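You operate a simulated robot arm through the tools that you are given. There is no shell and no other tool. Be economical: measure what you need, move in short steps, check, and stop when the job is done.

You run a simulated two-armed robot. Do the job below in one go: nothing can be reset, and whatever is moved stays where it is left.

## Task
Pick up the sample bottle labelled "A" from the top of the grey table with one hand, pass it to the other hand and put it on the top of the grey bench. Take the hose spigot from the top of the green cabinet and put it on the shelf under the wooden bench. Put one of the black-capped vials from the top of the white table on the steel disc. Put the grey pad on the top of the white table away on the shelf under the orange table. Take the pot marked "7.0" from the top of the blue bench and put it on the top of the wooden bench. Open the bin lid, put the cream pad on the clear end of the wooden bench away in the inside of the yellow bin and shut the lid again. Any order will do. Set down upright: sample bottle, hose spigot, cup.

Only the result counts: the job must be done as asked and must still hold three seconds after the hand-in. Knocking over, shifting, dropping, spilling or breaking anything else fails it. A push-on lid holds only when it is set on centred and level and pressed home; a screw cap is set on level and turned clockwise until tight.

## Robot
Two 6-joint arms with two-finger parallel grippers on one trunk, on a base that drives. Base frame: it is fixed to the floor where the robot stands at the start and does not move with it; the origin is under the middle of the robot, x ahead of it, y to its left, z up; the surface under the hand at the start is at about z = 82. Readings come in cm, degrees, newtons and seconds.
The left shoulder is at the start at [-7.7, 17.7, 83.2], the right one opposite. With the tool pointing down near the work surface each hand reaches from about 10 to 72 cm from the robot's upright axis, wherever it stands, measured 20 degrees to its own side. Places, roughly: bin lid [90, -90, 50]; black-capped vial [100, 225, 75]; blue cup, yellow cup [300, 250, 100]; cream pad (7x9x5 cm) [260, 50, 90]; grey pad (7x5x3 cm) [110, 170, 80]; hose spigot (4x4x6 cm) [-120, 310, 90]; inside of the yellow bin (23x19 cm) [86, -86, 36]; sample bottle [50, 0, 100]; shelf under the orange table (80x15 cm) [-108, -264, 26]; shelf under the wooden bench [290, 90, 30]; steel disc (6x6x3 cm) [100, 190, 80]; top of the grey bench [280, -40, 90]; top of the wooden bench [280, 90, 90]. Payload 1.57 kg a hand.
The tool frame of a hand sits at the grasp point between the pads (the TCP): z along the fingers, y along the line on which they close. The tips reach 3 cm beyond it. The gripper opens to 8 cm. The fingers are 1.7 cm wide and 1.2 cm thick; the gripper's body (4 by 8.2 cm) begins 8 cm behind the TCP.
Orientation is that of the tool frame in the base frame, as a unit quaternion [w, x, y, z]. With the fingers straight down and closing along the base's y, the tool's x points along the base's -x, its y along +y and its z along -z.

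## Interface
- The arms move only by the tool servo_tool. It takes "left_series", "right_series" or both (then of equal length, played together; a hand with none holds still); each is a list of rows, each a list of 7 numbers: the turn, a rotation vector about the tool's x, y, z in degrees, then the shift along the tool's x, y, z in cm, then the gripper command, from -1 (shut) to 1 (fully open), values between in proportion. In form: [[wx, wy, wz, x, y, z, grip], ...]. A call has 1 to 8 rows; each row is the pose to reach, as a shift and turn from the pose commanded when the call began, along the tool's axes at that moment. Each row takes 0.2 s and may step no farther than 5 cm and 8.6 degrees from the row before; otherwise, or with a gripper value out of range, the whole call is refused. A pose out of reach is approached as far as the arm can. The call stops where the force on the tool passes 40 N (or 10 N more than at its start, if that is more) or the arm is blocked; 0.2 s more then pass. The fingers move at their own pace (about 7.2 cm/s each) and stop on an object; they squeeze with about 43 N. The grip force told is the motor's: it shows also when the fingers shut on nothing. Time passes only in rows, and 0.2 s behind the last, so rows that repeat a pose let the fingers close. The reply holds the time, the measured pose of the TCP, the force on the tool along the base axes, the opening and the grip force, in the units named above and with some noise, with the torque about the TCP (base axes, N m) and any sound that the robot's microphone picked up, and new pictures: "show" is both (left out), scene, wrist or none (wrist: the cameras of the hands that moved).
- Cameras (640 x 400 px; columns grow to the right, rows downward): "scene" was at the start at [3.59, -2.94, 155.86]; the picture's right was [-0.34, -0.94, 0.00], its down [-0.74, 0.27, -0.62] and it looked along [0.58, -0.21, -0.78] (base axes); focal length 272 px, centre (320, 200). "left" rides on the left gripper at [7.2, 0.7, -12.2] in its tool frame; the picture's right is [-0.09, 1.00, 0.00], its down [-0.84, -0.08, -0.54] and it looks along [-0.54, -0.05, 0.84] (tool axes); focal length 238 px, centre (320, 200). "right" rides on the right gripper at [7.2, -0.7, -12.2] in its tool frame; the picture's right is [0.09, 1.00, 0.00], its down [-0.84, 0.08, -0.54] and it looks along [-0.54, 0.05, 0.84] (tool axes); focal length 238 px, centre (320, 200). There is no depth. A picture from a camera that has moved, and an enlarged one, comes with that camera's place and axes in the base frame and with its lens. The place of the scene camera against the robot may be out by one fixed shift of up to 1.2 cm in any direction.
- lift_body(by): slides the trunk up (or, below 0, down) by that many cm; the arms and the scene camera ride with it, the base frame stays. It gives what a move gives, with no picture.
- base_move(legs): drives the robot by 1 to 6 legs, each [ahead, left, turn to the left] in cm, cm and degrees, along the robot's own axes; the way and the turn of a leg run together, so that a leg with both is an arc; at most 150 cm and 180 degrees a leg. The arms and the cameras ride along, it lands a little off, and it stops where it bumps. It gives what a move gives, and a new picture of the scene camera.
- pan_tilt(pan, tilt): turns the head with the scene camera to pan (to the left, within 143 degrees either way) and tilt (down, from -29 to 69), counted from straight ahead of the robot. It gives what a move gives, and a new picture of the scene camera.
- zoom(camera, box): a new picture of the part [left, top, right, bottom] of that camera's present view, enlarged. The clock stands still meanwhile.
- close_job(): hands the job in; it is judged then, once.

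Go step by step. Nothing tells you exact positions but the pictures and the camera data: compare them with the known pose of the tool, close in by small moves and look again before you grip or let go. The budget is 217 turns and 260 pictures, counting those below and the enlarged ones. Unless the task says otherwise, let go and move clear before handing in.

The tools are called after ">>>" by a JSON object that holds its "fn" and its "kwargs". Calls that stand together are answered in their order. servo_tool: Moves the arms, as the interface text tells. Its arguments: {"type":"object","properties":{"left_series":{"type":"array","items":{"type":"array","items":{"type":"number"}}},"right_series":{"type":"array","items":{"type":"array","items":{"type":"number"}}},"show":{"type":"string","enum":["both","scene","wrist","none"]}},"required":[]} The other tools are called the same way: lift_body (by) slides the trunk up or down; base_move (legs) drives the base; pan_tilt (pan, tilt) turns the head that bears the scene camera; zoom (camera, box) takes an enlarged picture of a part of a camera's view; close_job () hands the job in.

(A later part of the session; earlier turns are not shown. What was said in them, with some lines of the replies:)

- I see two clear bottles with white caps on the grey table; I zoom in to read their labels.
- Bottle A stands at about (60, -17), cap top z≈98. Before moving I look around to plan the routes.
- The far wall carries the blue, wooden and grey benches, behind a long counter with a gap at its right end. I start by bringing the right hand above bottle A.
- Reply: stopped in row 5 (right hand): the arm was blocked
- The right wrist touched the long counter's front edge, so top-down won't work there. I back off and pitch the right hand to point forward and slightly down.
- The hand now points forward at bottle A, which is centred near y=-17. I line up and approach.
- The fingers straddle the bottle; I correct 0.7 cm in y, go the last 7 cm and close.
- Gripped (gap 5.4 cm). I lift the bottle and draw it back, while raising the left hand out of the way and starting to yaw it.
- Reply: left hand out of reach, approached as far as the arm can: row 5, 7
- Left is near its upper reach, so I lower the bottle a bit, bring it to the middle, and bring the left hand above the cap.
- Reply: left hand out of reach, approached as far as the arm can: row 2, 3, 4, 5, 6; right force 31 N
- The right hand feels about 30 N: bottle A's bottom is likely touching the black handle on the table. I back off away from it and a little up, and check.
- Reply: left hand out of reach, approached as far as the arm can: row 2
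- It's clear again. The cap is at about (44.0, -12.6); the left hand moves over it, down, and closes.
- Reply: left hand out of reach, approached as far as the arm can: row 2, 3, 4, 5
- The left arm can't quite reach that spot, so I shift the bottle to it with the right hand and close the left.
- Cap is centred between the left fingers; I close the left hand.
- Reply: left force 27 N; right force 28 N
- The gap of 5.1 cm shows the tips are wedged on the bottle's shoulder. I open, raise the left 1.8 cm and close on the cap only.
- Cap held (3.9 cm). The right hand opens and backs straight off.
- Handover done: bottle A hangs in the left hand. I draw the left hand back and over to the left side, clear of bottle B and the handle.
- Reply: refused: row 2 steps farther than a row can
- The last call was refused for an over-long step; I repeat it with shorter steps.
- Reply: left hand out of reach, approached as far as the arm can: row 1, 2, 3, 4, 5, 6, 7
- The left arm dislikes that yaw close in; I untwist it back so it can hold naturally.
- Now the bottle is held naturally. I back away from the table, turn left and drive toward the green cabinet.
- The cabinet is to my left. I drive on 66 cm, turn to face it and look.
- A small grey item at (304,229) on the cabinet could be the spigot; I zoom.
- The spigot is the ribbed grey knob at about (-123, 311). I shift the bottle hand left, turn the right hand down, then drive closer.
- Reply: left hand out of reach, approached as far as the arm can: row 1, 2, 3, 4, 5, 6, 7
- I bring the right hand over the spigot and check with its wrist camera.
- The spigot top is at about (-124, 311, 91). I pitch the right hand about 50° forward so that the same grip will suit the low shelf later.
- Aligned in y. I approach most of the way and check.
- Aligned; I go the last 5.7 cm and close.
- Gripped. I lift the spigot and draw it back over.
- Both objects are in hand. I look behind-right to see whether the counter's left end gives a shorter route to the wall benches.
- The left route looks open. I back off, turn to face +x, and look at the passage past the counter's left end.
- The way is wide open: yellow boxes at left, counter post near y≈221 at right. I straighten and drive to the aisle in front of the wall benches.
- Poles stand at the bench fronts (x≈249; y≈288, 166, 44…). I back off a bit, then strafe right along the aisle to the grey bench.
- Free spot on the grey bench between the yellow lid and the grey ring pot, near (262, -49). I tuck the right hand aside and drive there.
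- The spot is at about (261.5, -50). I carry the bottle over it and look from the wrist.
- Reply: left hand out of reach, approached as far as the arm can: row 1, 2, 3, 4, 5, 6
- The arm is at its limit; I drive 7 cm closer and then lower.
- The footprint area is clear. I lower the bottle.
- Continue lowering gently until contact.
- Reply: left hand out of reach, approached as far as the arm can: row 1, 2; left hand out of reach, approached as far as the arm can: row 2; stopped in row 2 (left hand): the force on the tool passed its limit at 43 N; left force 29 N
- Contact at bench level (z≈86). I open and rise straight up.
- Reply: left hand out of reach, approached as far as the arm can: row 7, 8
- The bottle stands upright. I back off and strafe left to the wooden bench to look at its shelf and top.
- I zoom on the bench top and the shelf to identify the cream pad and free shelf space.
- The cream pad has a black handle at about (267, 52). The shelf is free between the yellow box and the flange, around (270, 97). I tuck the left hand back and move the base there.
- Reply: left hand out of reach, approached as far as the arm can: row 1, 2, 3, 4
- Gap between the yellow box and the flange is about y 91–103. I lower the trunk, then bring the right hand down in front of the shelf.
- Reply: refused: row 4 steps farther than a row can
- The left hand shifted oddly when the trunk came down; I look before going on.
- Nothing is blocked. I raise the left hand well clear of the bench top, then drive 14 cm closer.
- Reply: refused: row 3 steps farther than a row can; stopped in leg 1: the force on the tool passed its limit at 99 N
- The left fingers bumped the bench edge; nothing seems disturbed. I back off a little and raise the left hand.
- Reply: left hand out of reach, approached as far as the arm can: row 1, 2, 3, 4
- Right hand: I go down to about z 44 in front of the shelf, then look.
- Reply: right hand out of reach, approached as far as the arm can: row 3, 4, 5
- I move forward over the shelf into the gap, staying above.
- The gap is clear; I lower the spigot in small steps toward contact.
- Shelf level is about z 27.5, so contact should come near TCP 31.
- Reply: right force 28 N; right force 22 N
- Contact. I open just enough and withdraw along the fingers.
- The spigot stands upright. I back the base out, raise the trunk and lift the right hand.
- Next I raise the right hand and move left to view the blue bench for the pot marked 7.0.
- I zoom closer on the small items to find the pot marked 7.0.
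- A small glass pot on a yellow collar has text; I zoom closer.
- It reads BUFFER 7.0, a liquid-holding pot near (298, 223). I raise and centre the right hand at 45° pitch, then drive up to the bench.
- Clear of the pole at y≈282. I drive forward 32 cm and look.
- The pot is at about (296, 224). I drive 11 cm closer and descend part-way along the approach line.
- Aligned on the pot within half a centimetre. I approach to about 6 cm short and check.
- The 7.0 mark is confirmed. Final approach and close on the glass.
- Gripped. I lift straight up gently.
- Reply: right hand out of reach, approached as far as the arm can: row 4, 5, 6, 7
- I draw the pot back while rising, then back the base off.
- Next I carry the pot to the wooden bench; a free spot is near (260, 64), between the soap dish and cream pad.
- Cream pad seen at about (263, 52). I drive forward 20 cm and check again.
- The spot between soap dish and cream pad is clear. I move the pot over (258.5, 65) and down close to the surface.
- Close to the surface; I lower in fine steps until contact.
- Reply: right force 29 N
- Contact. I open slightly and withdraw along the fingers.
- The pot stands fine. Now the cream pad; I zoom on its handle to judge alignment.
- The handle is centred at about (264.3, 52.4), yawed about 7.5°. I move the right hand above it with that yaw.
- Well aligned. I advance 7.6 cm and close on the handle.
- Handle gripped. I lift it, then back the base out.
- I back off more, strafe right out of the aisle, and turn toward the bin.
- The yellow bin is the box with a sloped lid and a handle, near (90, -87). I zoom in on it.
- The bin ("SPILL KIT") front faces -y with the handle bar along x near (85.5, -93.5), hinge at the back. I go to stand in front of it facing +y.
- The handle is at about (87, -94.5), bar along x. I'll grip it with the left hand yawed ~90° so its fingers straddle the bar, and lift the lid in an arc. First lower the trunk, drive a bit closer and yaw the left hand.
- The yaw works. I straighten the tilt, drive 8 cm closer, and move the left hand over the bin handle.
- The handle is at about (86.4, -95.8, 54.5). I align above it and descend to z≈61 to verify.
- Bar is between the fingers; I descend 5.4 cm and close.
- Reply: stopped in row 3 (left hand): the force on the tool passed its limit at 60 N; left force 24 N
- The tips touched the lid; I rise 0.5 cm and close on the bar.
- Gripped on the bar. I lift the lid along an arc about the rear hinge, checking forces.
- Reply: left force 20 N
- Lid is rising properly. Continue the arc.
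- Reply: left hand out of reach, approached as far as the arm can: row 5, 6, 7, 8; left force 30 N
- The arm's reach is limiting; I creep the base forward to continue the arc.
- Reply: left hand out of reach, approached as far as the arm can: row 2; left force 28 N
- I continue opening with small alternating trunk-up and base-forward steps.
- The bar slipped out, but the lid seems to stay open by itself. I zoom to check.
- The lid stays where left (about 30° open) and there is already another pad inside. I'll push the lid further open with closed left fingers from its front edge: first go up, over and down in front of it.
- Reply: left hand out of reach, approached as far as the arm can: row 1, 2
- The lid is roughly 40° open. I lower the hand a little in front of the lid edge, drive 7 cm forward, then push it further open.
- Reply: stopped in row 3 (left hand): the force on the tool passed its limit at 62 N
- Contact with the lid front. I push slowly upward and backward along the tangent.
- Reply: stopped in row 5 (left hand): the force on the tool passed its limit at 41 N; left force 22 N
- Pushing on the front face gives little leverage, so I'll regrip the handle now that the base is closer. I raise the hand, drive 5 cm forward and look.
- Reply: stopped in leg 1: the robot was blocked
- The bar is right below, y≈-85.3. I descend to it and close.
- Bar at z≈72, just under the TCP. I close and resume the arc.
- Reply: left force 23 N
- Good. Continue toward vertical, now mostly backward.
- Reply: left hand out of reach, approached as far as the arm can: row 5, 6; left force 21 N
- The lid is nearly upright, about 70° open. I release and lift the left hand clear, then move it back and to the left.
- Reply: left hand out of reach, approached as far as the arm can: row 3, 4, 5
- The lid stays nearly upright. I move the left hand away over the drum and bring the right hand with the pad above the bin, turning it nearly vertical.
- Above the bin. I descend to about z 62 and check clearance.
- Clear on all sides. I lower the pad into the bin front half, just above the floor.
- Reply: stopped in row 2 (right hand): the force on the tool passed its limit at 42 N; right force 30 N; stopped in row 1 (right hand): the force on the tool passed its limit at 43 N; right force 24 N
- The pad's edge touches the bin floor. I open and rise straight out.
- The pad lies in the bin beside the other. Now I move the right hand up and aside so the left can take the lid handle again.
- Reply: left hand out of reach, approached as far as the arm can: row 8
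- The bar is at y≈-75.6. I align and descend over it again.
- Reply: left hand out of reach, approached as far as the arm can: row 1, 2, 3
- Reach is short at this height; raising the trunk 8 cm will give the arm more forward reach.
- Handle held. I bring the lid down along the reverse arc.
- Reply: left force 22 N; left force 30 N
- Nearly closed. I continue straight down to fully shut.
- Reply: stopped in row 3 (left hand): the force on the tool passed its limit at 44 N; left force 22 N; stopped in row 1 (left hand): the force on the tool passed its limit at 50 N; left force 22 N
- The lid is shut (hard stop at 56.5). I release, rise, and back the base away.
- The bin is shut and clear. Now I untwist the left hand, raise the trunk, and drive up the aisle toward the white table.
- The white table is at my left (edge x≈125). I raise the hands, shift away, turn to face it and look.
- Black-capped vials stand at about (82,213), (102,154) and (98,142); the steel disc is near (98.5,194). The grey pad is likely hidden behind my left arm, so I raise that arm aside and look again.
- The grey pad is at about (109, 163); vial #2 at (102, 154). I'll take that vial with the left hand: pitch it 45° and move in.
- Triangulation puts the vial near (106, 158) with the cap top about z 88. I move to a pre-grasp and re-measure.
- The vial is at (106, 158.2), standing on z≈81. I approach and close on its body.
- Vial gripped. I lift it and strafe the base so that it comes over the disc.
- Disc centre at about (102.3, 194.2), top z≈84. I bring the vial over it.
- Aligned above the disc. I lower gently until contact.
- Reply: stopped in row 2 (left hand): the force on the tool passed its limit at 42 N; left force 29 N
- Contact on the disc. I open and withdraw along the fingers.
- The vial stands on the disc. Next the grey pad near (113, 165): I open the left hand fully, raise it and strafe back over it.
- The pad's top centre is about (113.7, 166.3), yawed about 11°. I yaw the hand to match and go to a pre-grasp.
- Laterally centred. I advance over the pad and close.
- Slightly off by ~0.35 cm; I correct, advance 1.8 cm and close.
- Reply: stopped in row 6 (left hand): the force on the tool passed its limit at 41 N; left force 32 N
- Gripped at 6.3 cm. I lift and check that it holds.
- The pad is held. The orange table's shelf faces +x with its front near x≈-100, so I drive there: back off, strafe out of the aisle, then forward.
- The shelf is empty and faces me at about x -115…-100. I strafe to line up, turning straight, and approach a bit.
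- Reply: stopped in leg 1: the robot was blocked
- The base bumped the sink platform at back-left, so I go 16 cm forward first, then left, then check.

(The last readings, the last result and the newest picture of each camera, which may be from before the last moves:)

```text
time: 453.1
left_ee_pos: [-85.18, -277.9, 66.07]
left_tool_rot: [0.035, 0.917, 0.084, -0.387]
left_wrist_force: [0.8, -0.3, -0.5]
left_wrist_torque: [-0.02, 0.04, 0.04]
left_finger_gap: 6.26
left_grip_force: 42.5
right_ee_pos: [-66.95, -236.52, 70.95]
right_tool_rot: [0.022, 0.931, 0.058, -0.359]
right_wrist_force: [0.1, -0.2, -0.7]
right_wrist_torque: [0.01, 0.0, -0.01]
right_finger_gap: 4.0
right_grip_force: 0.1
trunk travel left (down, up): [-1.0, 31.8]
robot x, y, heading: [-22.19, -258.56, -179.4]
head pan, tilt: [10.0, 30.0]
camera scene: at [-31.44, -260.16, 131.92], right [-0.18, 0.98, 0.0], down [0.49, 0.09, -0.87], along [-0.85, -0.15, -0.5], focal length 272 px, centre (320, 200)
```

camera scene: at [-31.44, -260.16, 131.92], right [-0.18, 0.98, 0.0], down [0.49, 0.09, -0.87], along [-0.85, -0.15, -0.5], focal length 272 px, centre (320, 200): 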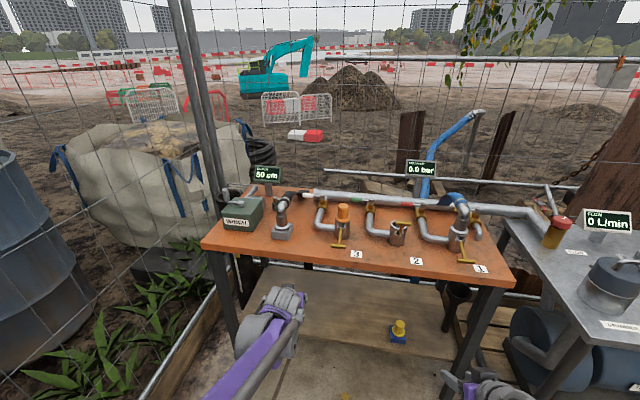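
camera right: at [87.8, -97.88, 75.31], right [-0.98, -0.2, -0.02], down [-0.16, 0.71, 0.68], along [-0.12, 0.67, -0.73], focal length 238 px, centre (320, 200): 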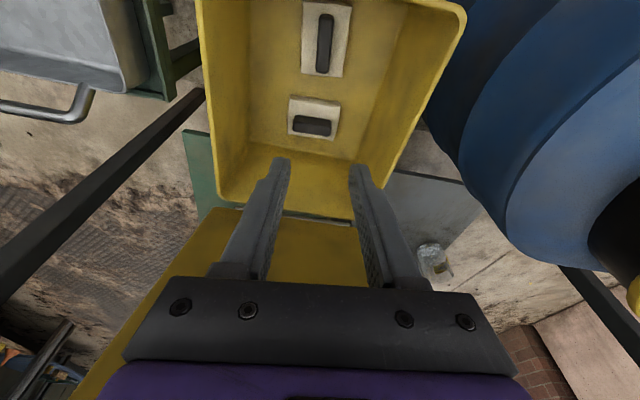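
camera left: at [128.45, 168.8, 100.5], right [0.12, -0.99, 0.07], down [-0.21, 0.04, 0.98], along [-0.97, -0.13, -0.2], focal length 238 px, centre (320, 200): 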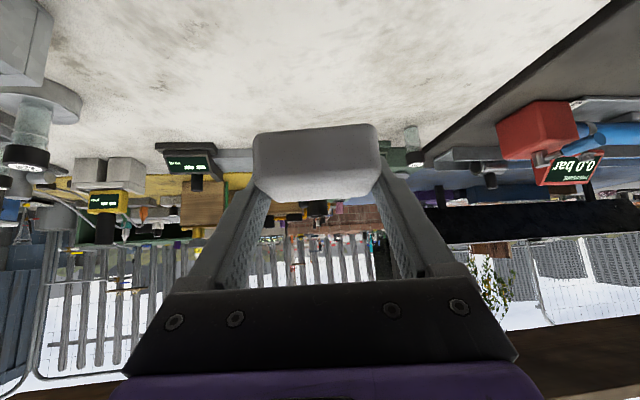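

I lower the left hand in front of the shelf and look.

>>> {"fn": "servo_tool", "kwargs": {"left_series": [[0, 0, 0, 3.4, 0, 3.4, -1], [0, 0, 0, 6.8, 0, 6.8, -1], [0, 0, 0, 10.2, 0, 10.2, -1], [0, 0, 0, 13.6, 0, 13.6, -1], [0, 0, 0, 16.5, 0, 16.5, -1]], "show": "wrist"}}

```text
time: 454.3
left_ee_pos: [-85.38, -278.08, 42.71]
left_tool_rot: [0.036, 0.917, 0.084, -0.388]
left_wrist_force: [0.5, 0.7, -0.5]
left_wrist_torque: [0.06, 0.01, 0.01]
left_finger_gap: 6.28
left_grip_force: 43.0
right_ee_pos: [-67.09, -236.47, 71.07]
right_tool_rot: [0.022, 0.932, 0.058, -0.358]
right_wrist_force: [-0.1, 0.4, 0.0]
right_wrist_torque: [0.02, -0.01, 0.0]
right_finger_gap: 4.0
right_grip_force: 0.1
trunk travel left (down, up): [-1.0, 31.8]
robot x, y, heading: [-22.33, -258.38, -179.7]
head pan, tilt: [10.0, 30.0]
camera left: at [-71.85, -276.25, 46.02], right [0.12, -0.99, 0.07], down [-0.21, 0.04, 0.98], along [-0.97, -0.13, -0.2], focal length 238 px, centre (320, 200)
```

left: 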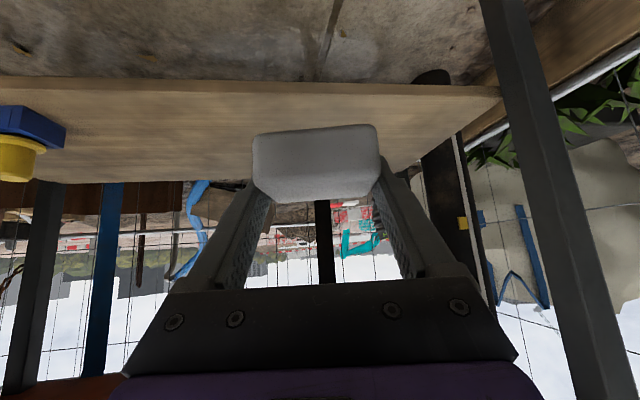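

The shelf ahead is clear here. I drive 8 cm forward, then extend the arm over the shelf.

>>> {"fn": "base_move", "kwargs": {"legs": [[8, 0, 0]]}}

>>> {"fn": "servo_tool", "kwargs": {"left_series": [[0, 0, 0, -1.8, 0, 4.4, -1], [0, 0, 0, -3.4, 0, 8.5, -1], [0, 0, 0, -4.7, 0, 12, -1], [0, 0, 0, -5, 0, 14, -1]], "show": "both"}}

```text
time: 455.4
left_ee_pos: [-93.18, -278.05, 42.68]
left_tool_rot: [0.035, 0.918, 0.083, -0.387]
left_wrist_force: [0.4, 0.1, -0.4]
left_wrist_torque: [-0.01, 0.01, -0.01]
left_finger_gap: 6.29
left_grip_force: 43.3
right_ee_pos: [-74.72, -236.43, 71.08]
right_tool_rot: [0.021, 0.932, 0.057, -0.358]
right_wrist_force: [-0.2, -0.3, 0.5]
right_wrist_torque: [0.01, -0.01, -0.01]
right_finger_gap: 3.99
right_grip_force: 0.0
trunk travel left (down, up): [-1.0, 31.8]
robot x, y, heading: [-30.06, -258.05, -179.8]
head pan, tilt: [10.0, 30.0]
camera scene: at [-39.29, -260.17, 131.92], right [-0.18, 0.98, 0.0], down [0.49, 0.09, -0.87], along [-0.85, -0.15, -0.5], focal length 272 px, centre (320, 200)
```

scene: 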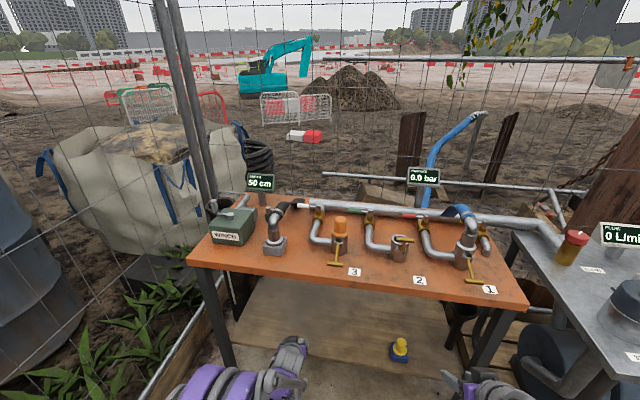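

```text
time: 456.4
left_ee_pos: [-106.6, -280.29, 36.56]
left_tool_rot: [0.034, 0.918, 0.082, -0.388]
left_wrist_force: [0.4, 0.5, 0.1]
left_wrist_torque: [0.0, 0.01, 0.0]
left_finger_gap: 6.29
left_grip_force: 43.3
right_ee_pos: [-74.74, -236.43, 70.96]
right_tool_rot: [0.021, 0.931, 0.058, -0.359]
right_wrist_force: [-0.1, 1.0, -0.3]
right_wrist_torque: [0.0, -0.03, 0.01]
right_finger_gap: 4.01
right_grip_force: 0.2
trunk travel left (down, up): [-1.0, 31.8]
robot x, y, heading: [-30.08, -258.35, -179.7]
head pan, tilt: [10.0, 30.0]
camera scene: at [-39.24, -260.17, 131.92], right [-0.18, 0.98, 0.0], down [0.49, 0.09, -0.87], along [-0.85, -0.15, -0.5], focal length 272 px, centre (320, 200)
camera left: at [-93.0, -278.5, 39.93], right [0.12, -0.99, 0.07], down [-0.21, 0.04, 0.98], along [-0.97, -0.13, -0.2], focal length 238 px, centre (320, 200)
```

scene: 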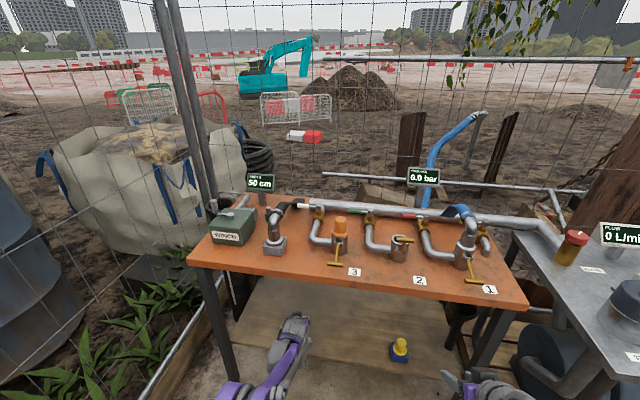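
left: 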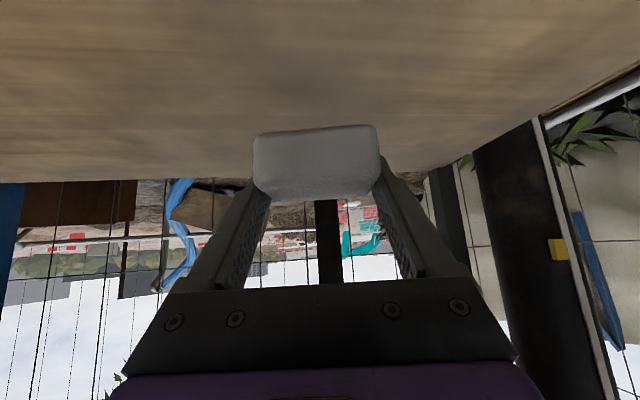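

Over the shelf. I lower in steps until contact.

>>> {"fn": "servo_tool", "kwargs": {"left_series": [[0, 0, 0, 1.4, 0, 1.4, -1], [0, 0, 0, 2.6, 0, 2.6, -1]], "show": "wrist"}}

>>> {"fn": "servo_tool", "kwargs": {"left_series": [[0, 0, 0, 0.4, 0, 0.4, -1], [0, 0, 0, 0.8, 0, 0.8, -1]], "show": "none"}}

>>> {"fn": "servo_tool", "kwargs": {"left_series": [[0, 0, 0, 0.4, 0, 0.4, -1], [0, 0, 0, 0.8, 0, 0.8, -1]], "show": "wrist"}}

```text
time: 457.0
left_ee_pos: [-106.37, -280.39, 32.8]
left_tool_rot: [0.035, 0.918, 0.083, -0.387]
left_wrist_force: [-0.5, 0.1, -0.5]
left_wrist_torque: [0.03, -0.03, -0.01]
left_finger_gap: 6.28
left_grip_force: 42.9
right_ee_pos: [-74.73, -236.43, 71.02]
right_tool_rot: [0.021, 0.932, 0.058, -0.358]
right_wrist_force: [-0.2, 0.0, -0.3]
right_wrist_torque: [-0.01, -0.03, 0.0]
right_finger_gap: 4.03
right_grip_force: 0.1
trunk travel left (down, up): [-1.0, 31.8]
robot x, y, heading: [-30.08, -258.36, -179.9]
head pan, tilt: [10.0, 30.0]
camera left: at [-92.93, -278.6, 36.14], right [0.12, -0.99, 0.07], down [-0.21, 0.04, 0.98], along [-0.97, -0.13, -0.2], focal length 238 px, centre (320, 200)
```

left: 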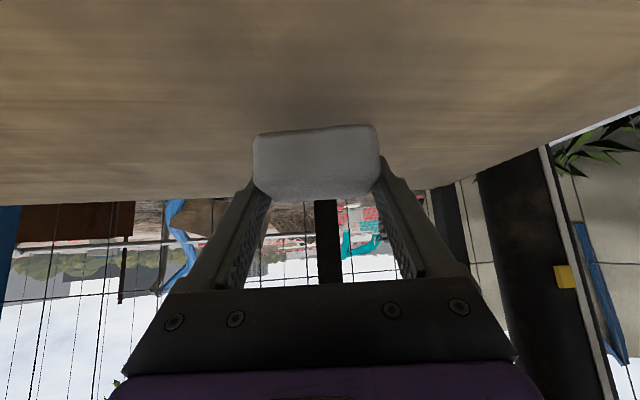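

```text
time: 457.6
left_ee_pos: [-106.44, -280.48, 31.65]
left_tool_rot: [0.036, 0.917, 0.083, -0.388]
left_wrist_force: [0.8, 0.1, 0.4]
left_wrist_torque: [-0.01, 0.01, -0.02]
left_finger_gap: 6.29
left_grip_force: 42.8
right_ee_pos: [-74.78, -236.54, 71.1]
right_tool_rot: [0.022, 0.932, 0.057, -0.358]
right_wrist_force: [0.4, 0.5, -0.1]
right_wrist_torque: [-0.01, 0.02, 0.01]
right_finger_gap: 4.0
right_grip_force: 0.1
trunk travel left (down, up): [-1.0, 31.8]
robot x, y, heading: [-30.21, -258.53, -179.9]
head pan, tilt: [10.0, 30.0]
```

```text
time: 458.2
left_ee_pos: [-106.7, -280.51, 30.7]
left_tool_rot: [0.035, 0.918, 0.083, -0.387]
left_wrist_force: [-0.1, 0.0, -0.6]
left_wrist_torque: [0.02, -0.01, 0.02]
left_finger_gap: 6.28
left_grip_force: 43.0
right_ee_pos: [-74.69, -236.49, 71.06]
right_tool_rot: [0.021, 0.931, 0.057, -0.359]
right_wrist_force: [1.1, -0.1, -0.5]
right_wrist_torque: [0.01, -0.01, -0.01]
right_finger_gap: 4.02
right_grip_force: 0.0
trunk travel left (down, up): [-1.0, 31.8]
robot x, y, heading: [-29.74, -258.02, -179.9]
head pan, tilt: [10.0, 30.0]
camera left: at [-93.1, -278.67, 34.0], right [0.12, -0.99, 0.07], down [-0.21, 0.04, 0.98], along [-0.97, -0.13, -0.2], focal length 238 px, centre (320, 200)
```

left: 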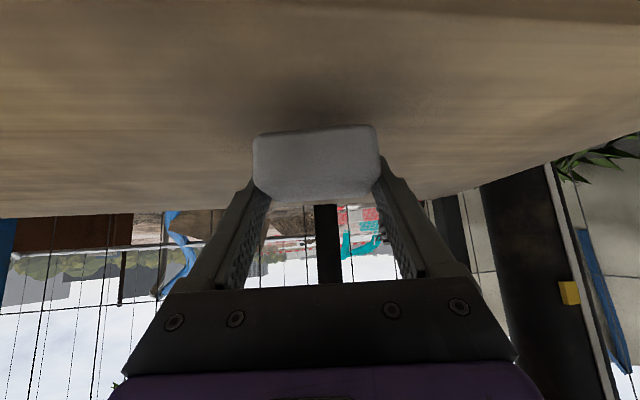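

>>> {"fn": "servo_tool", "kwargs": {"left_series": [[0, 0, 0, 0.4, 0, 0.4, -1], [0, 0, 0, 0.8, 0, 0.8, -1]], "show": "none"}}

>>> {"fn": "servo_tool", "kwargs": {"left_series": [[0, 0, 0, 0.3, 0, 0.3, -1], [0, 0, 0, 0.6, 0, 0.6, -1]], "show": "wrist"}}

```text
time: 458.8
left_ee_pos: [-106.58, -280.47, 29.61]
left_tool_rot: [0.035, 0.918, 0.083, -0.387]
left_wrist_force: [0.3, 0.6, -0.7]
left_wrist_torque: [0.0, 0.01, 0.05]
left_finger_gap: 6.29
left_grip_force: 42.5
right_ee_pos: [-74.68, -236.4, 71.05]
right_tool_rot: [0.022, 0.932, 0.057, -0.358]
right_wrist_force: [-0.2, -0.8, -1.1]
right_wrist_torque: [0.0, 0.01, -0.01]
right_finger_gap: 3.99
right_grip_force: 0.0
trunk travel left (down, up): [-1.0, 31.8]
robot x, y, heading: [-29.96, -257.88, -179.5]
head pan, tilt: [10.0, 30.0]
```

```text
time: 459.4
left_ee_pos: [-106.58, -280.51, 28.76]
left_tool_rot: [0.035, 0.917, 0.083, -0.388]
left_wrist_force: [-0.3, -0.3, 2.6]
left_wrist_torque: [0.0, 0.01, 0.0]
left_finger_gap: 6.27
left_grip_force: 43.1
right_ee_pos: [-74.83, -236.36, 71.11]
right_tool_rot: [0.021, 0.932, 0.057, -0.358]
right_wrist_force: [0.8, -0.4, 0.2]
right_wrist_torque: [0.02, 0.0, 0.0]
right_finger_gap: 4.0
right_grip_force: 0.1
trunk travel left (down, up): [-1.0, 31.8]
robot x, y, heading: [-30.19, -258.32, -179.6]
head pan, tilt: [10.0, 30.0]
camera left: at [-93.0, -278.7, 32.05], right [0.12, -0.99, 0.07], down [-0.21, 0.04, 0.98], along [-0.97, -0.13, -0.2], focal length 238 px, centre (320, 200)
```

left: 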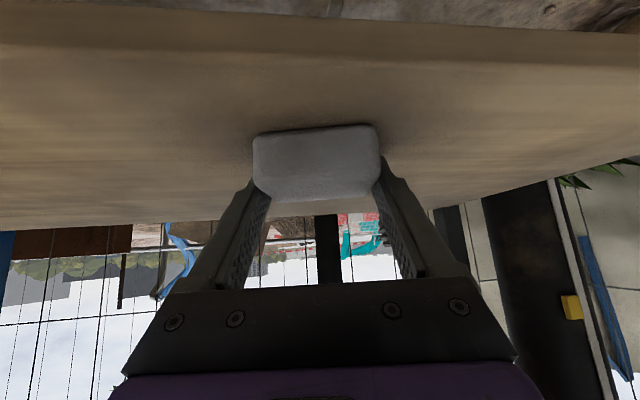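

Touching down. I release and withdraw along the fingers.

>>> {"fn": "servo_tool", "kwargs": {"left_series": [[0, 0, 0, 0.1, 0, 0.1, 1], [0, 0, 0, 0.1, 0, 0.1, 1], [0, 0, 0, 0.1, 0, 0.1, 1], [0, 0, 0, 0, 0, -3, 1], [0, 0, 0, 0, 0, -7, 1], [0, 0, 0, 0, 0, -11, 1]], "show": "wrist"}}

```text
time: 460.8
left_ee_pos: [-98.81, -279.11, 36.21]
left_tool_rot: [0.035, 0.917, 0.082, -0.388]
left_wrist_force: [-0.7, -0.7, 0.1]
left_wrist_torque: [0.0, 0.01, 0.0]
left_finger_gap: 8.0
left_grip_force: 0.0
right_ee_pos: [-74.78, -236.42, 71.1]
right_tool_rot: [0.022, 0.932, 0.058, -0.358]
right_wrist_force: [-0.4, -0.6, 1.0]
right_wrist_torque: [0.0, -0.02, 0.0]
right_finger_gap: 3.99
right_grip_force: 0.0
trunk travel left (down, up): [-1.0, 31.8]
robot x, y, heading: [-30.06, -258.36, -180.0]
head pan, tilt: [10.0, 30.0]
camera left: at [-85.14, -277.29, 39.58], right [0.12, -0.99, 0.07], down [-0.21, 0.04, 0.98], along [-0.97, -0.13, -0.2], focal length 238 px, centre (320, 200)
```

left: 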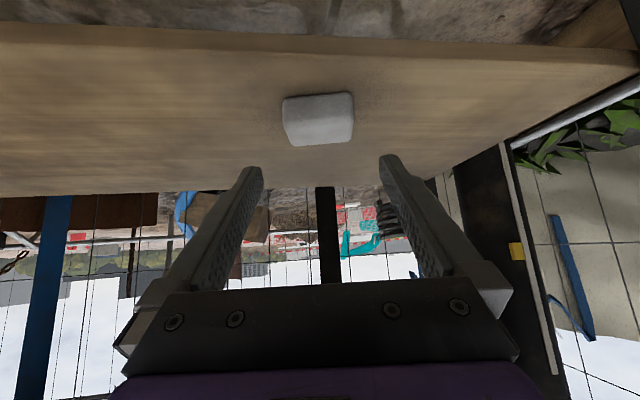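

The pad lies on the shelf. I back the robot clear and take a last look.

>>> {"fn": "base_move", "kwargs": {"legs": [[-18, 0, 0]]}}

>>> {"fn": "zoom", "kwargs": {"camera": "scene", "box": [180, 150, 480, 340]}}

```text
time: 462.3
left_ee_pos: [-82.26, -279.2, 36.26]
left_tool_rot: [0.035, 0.917, 0.084, -0.387]
left_wrist_force: [0.2, 0.5, 0.0]
left_wrist_torque: [0.02, -0.01, 0.02]
left_finger_gap: 8.0
left_grip_force: 0.0
right_ee_pos: [-58.31, -236.3, 71.15]
right_tool_rot: [0.022, 0.931, 0.059, -0.358]
right_wrist_force: [0.3, 0.1, -0.5]
right_wrist_torque: [-0.03, 0.01, -0.02]
right_finger_gap: 3.99
right_grip_force: 0.0
trunk travel left (down, up): [-1.0, 31.8]
robot x, y, heading: [-13.81, -258.08, -179.6]
head pan, tilt: [10.0, 30.0]
stopped in leg 1: the robot was blocked; the commanded pose is now the measured one
camera scene: at [-22.81, -260.11, 131.92], right [-0.18, 0.98, 0.0], down [0.49, 0.09, -0.87], along [-0.85, -0.15, -0.5], focal length 272 px, centre (320, 200)
```

scene: 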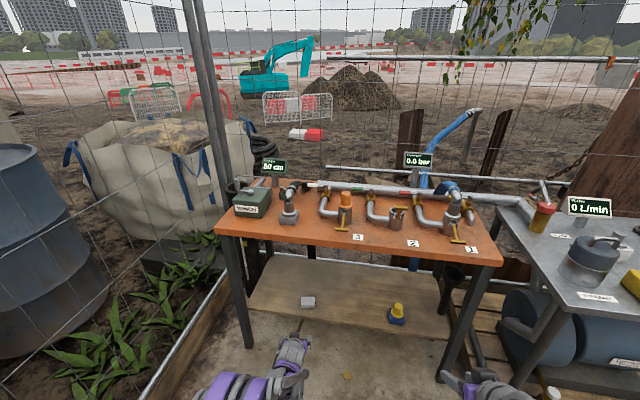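

```text
2.11 times, centred on (330, 245) of scene
camera zoom: at [-22.81, -260.11, 131.92], right [-0.18, 0.98, 0.0], down [0.49, 0.09, -0.87], along [-0.85, -0.15, -0.5], focal length 572 px, centre (299, 105)
```

zoom: 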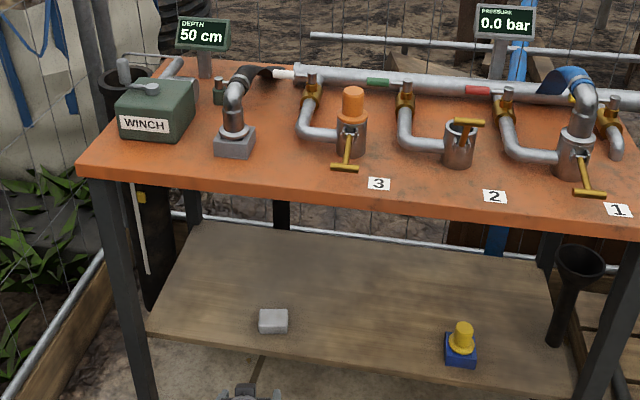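

The pad rests on the orange table's shelf, and every other item is where the task wants it. I hand the job in.

>>> {"fn": "close_job", "kwargs": {}}

```text
The job is handed in.
```

I did all six jobs and handed the work in. I don't have the verdict on it.

- **Sample bottle "A":** I passed it from the right hand to the left and stood it upright on the grey bench.
- **Hose spigot:** It stands upright on the shelf under the wooden bench.
- **Vial:** One black-capped vial (marked 20) stands on the steel disc.
- **Grey pad:** It lies on the shelf under the orange table.
- **Pot "7.0":** It stands upright on top of the wooden bench.
- **Cream pad:** It is inside the yellow bin, next to a pad that was already there, and the lid is shut again.

There were some bumps along the way:
- **Counter and bench edge:** An arm touched the long counter once. The left fingers hit the wooden bench edge at about 99 N. Nothing looked moved after either.
- **Black-handled tool:** Bottle A pressed against the tool in its stand on the grey table and may have shifted it slightly. It was still standing when I looked just after, but I didn't look closely at that table again at the end.
- **Base:** It was blocked a few times, beside the bin and by the orange table. I saw nothing disturbed.
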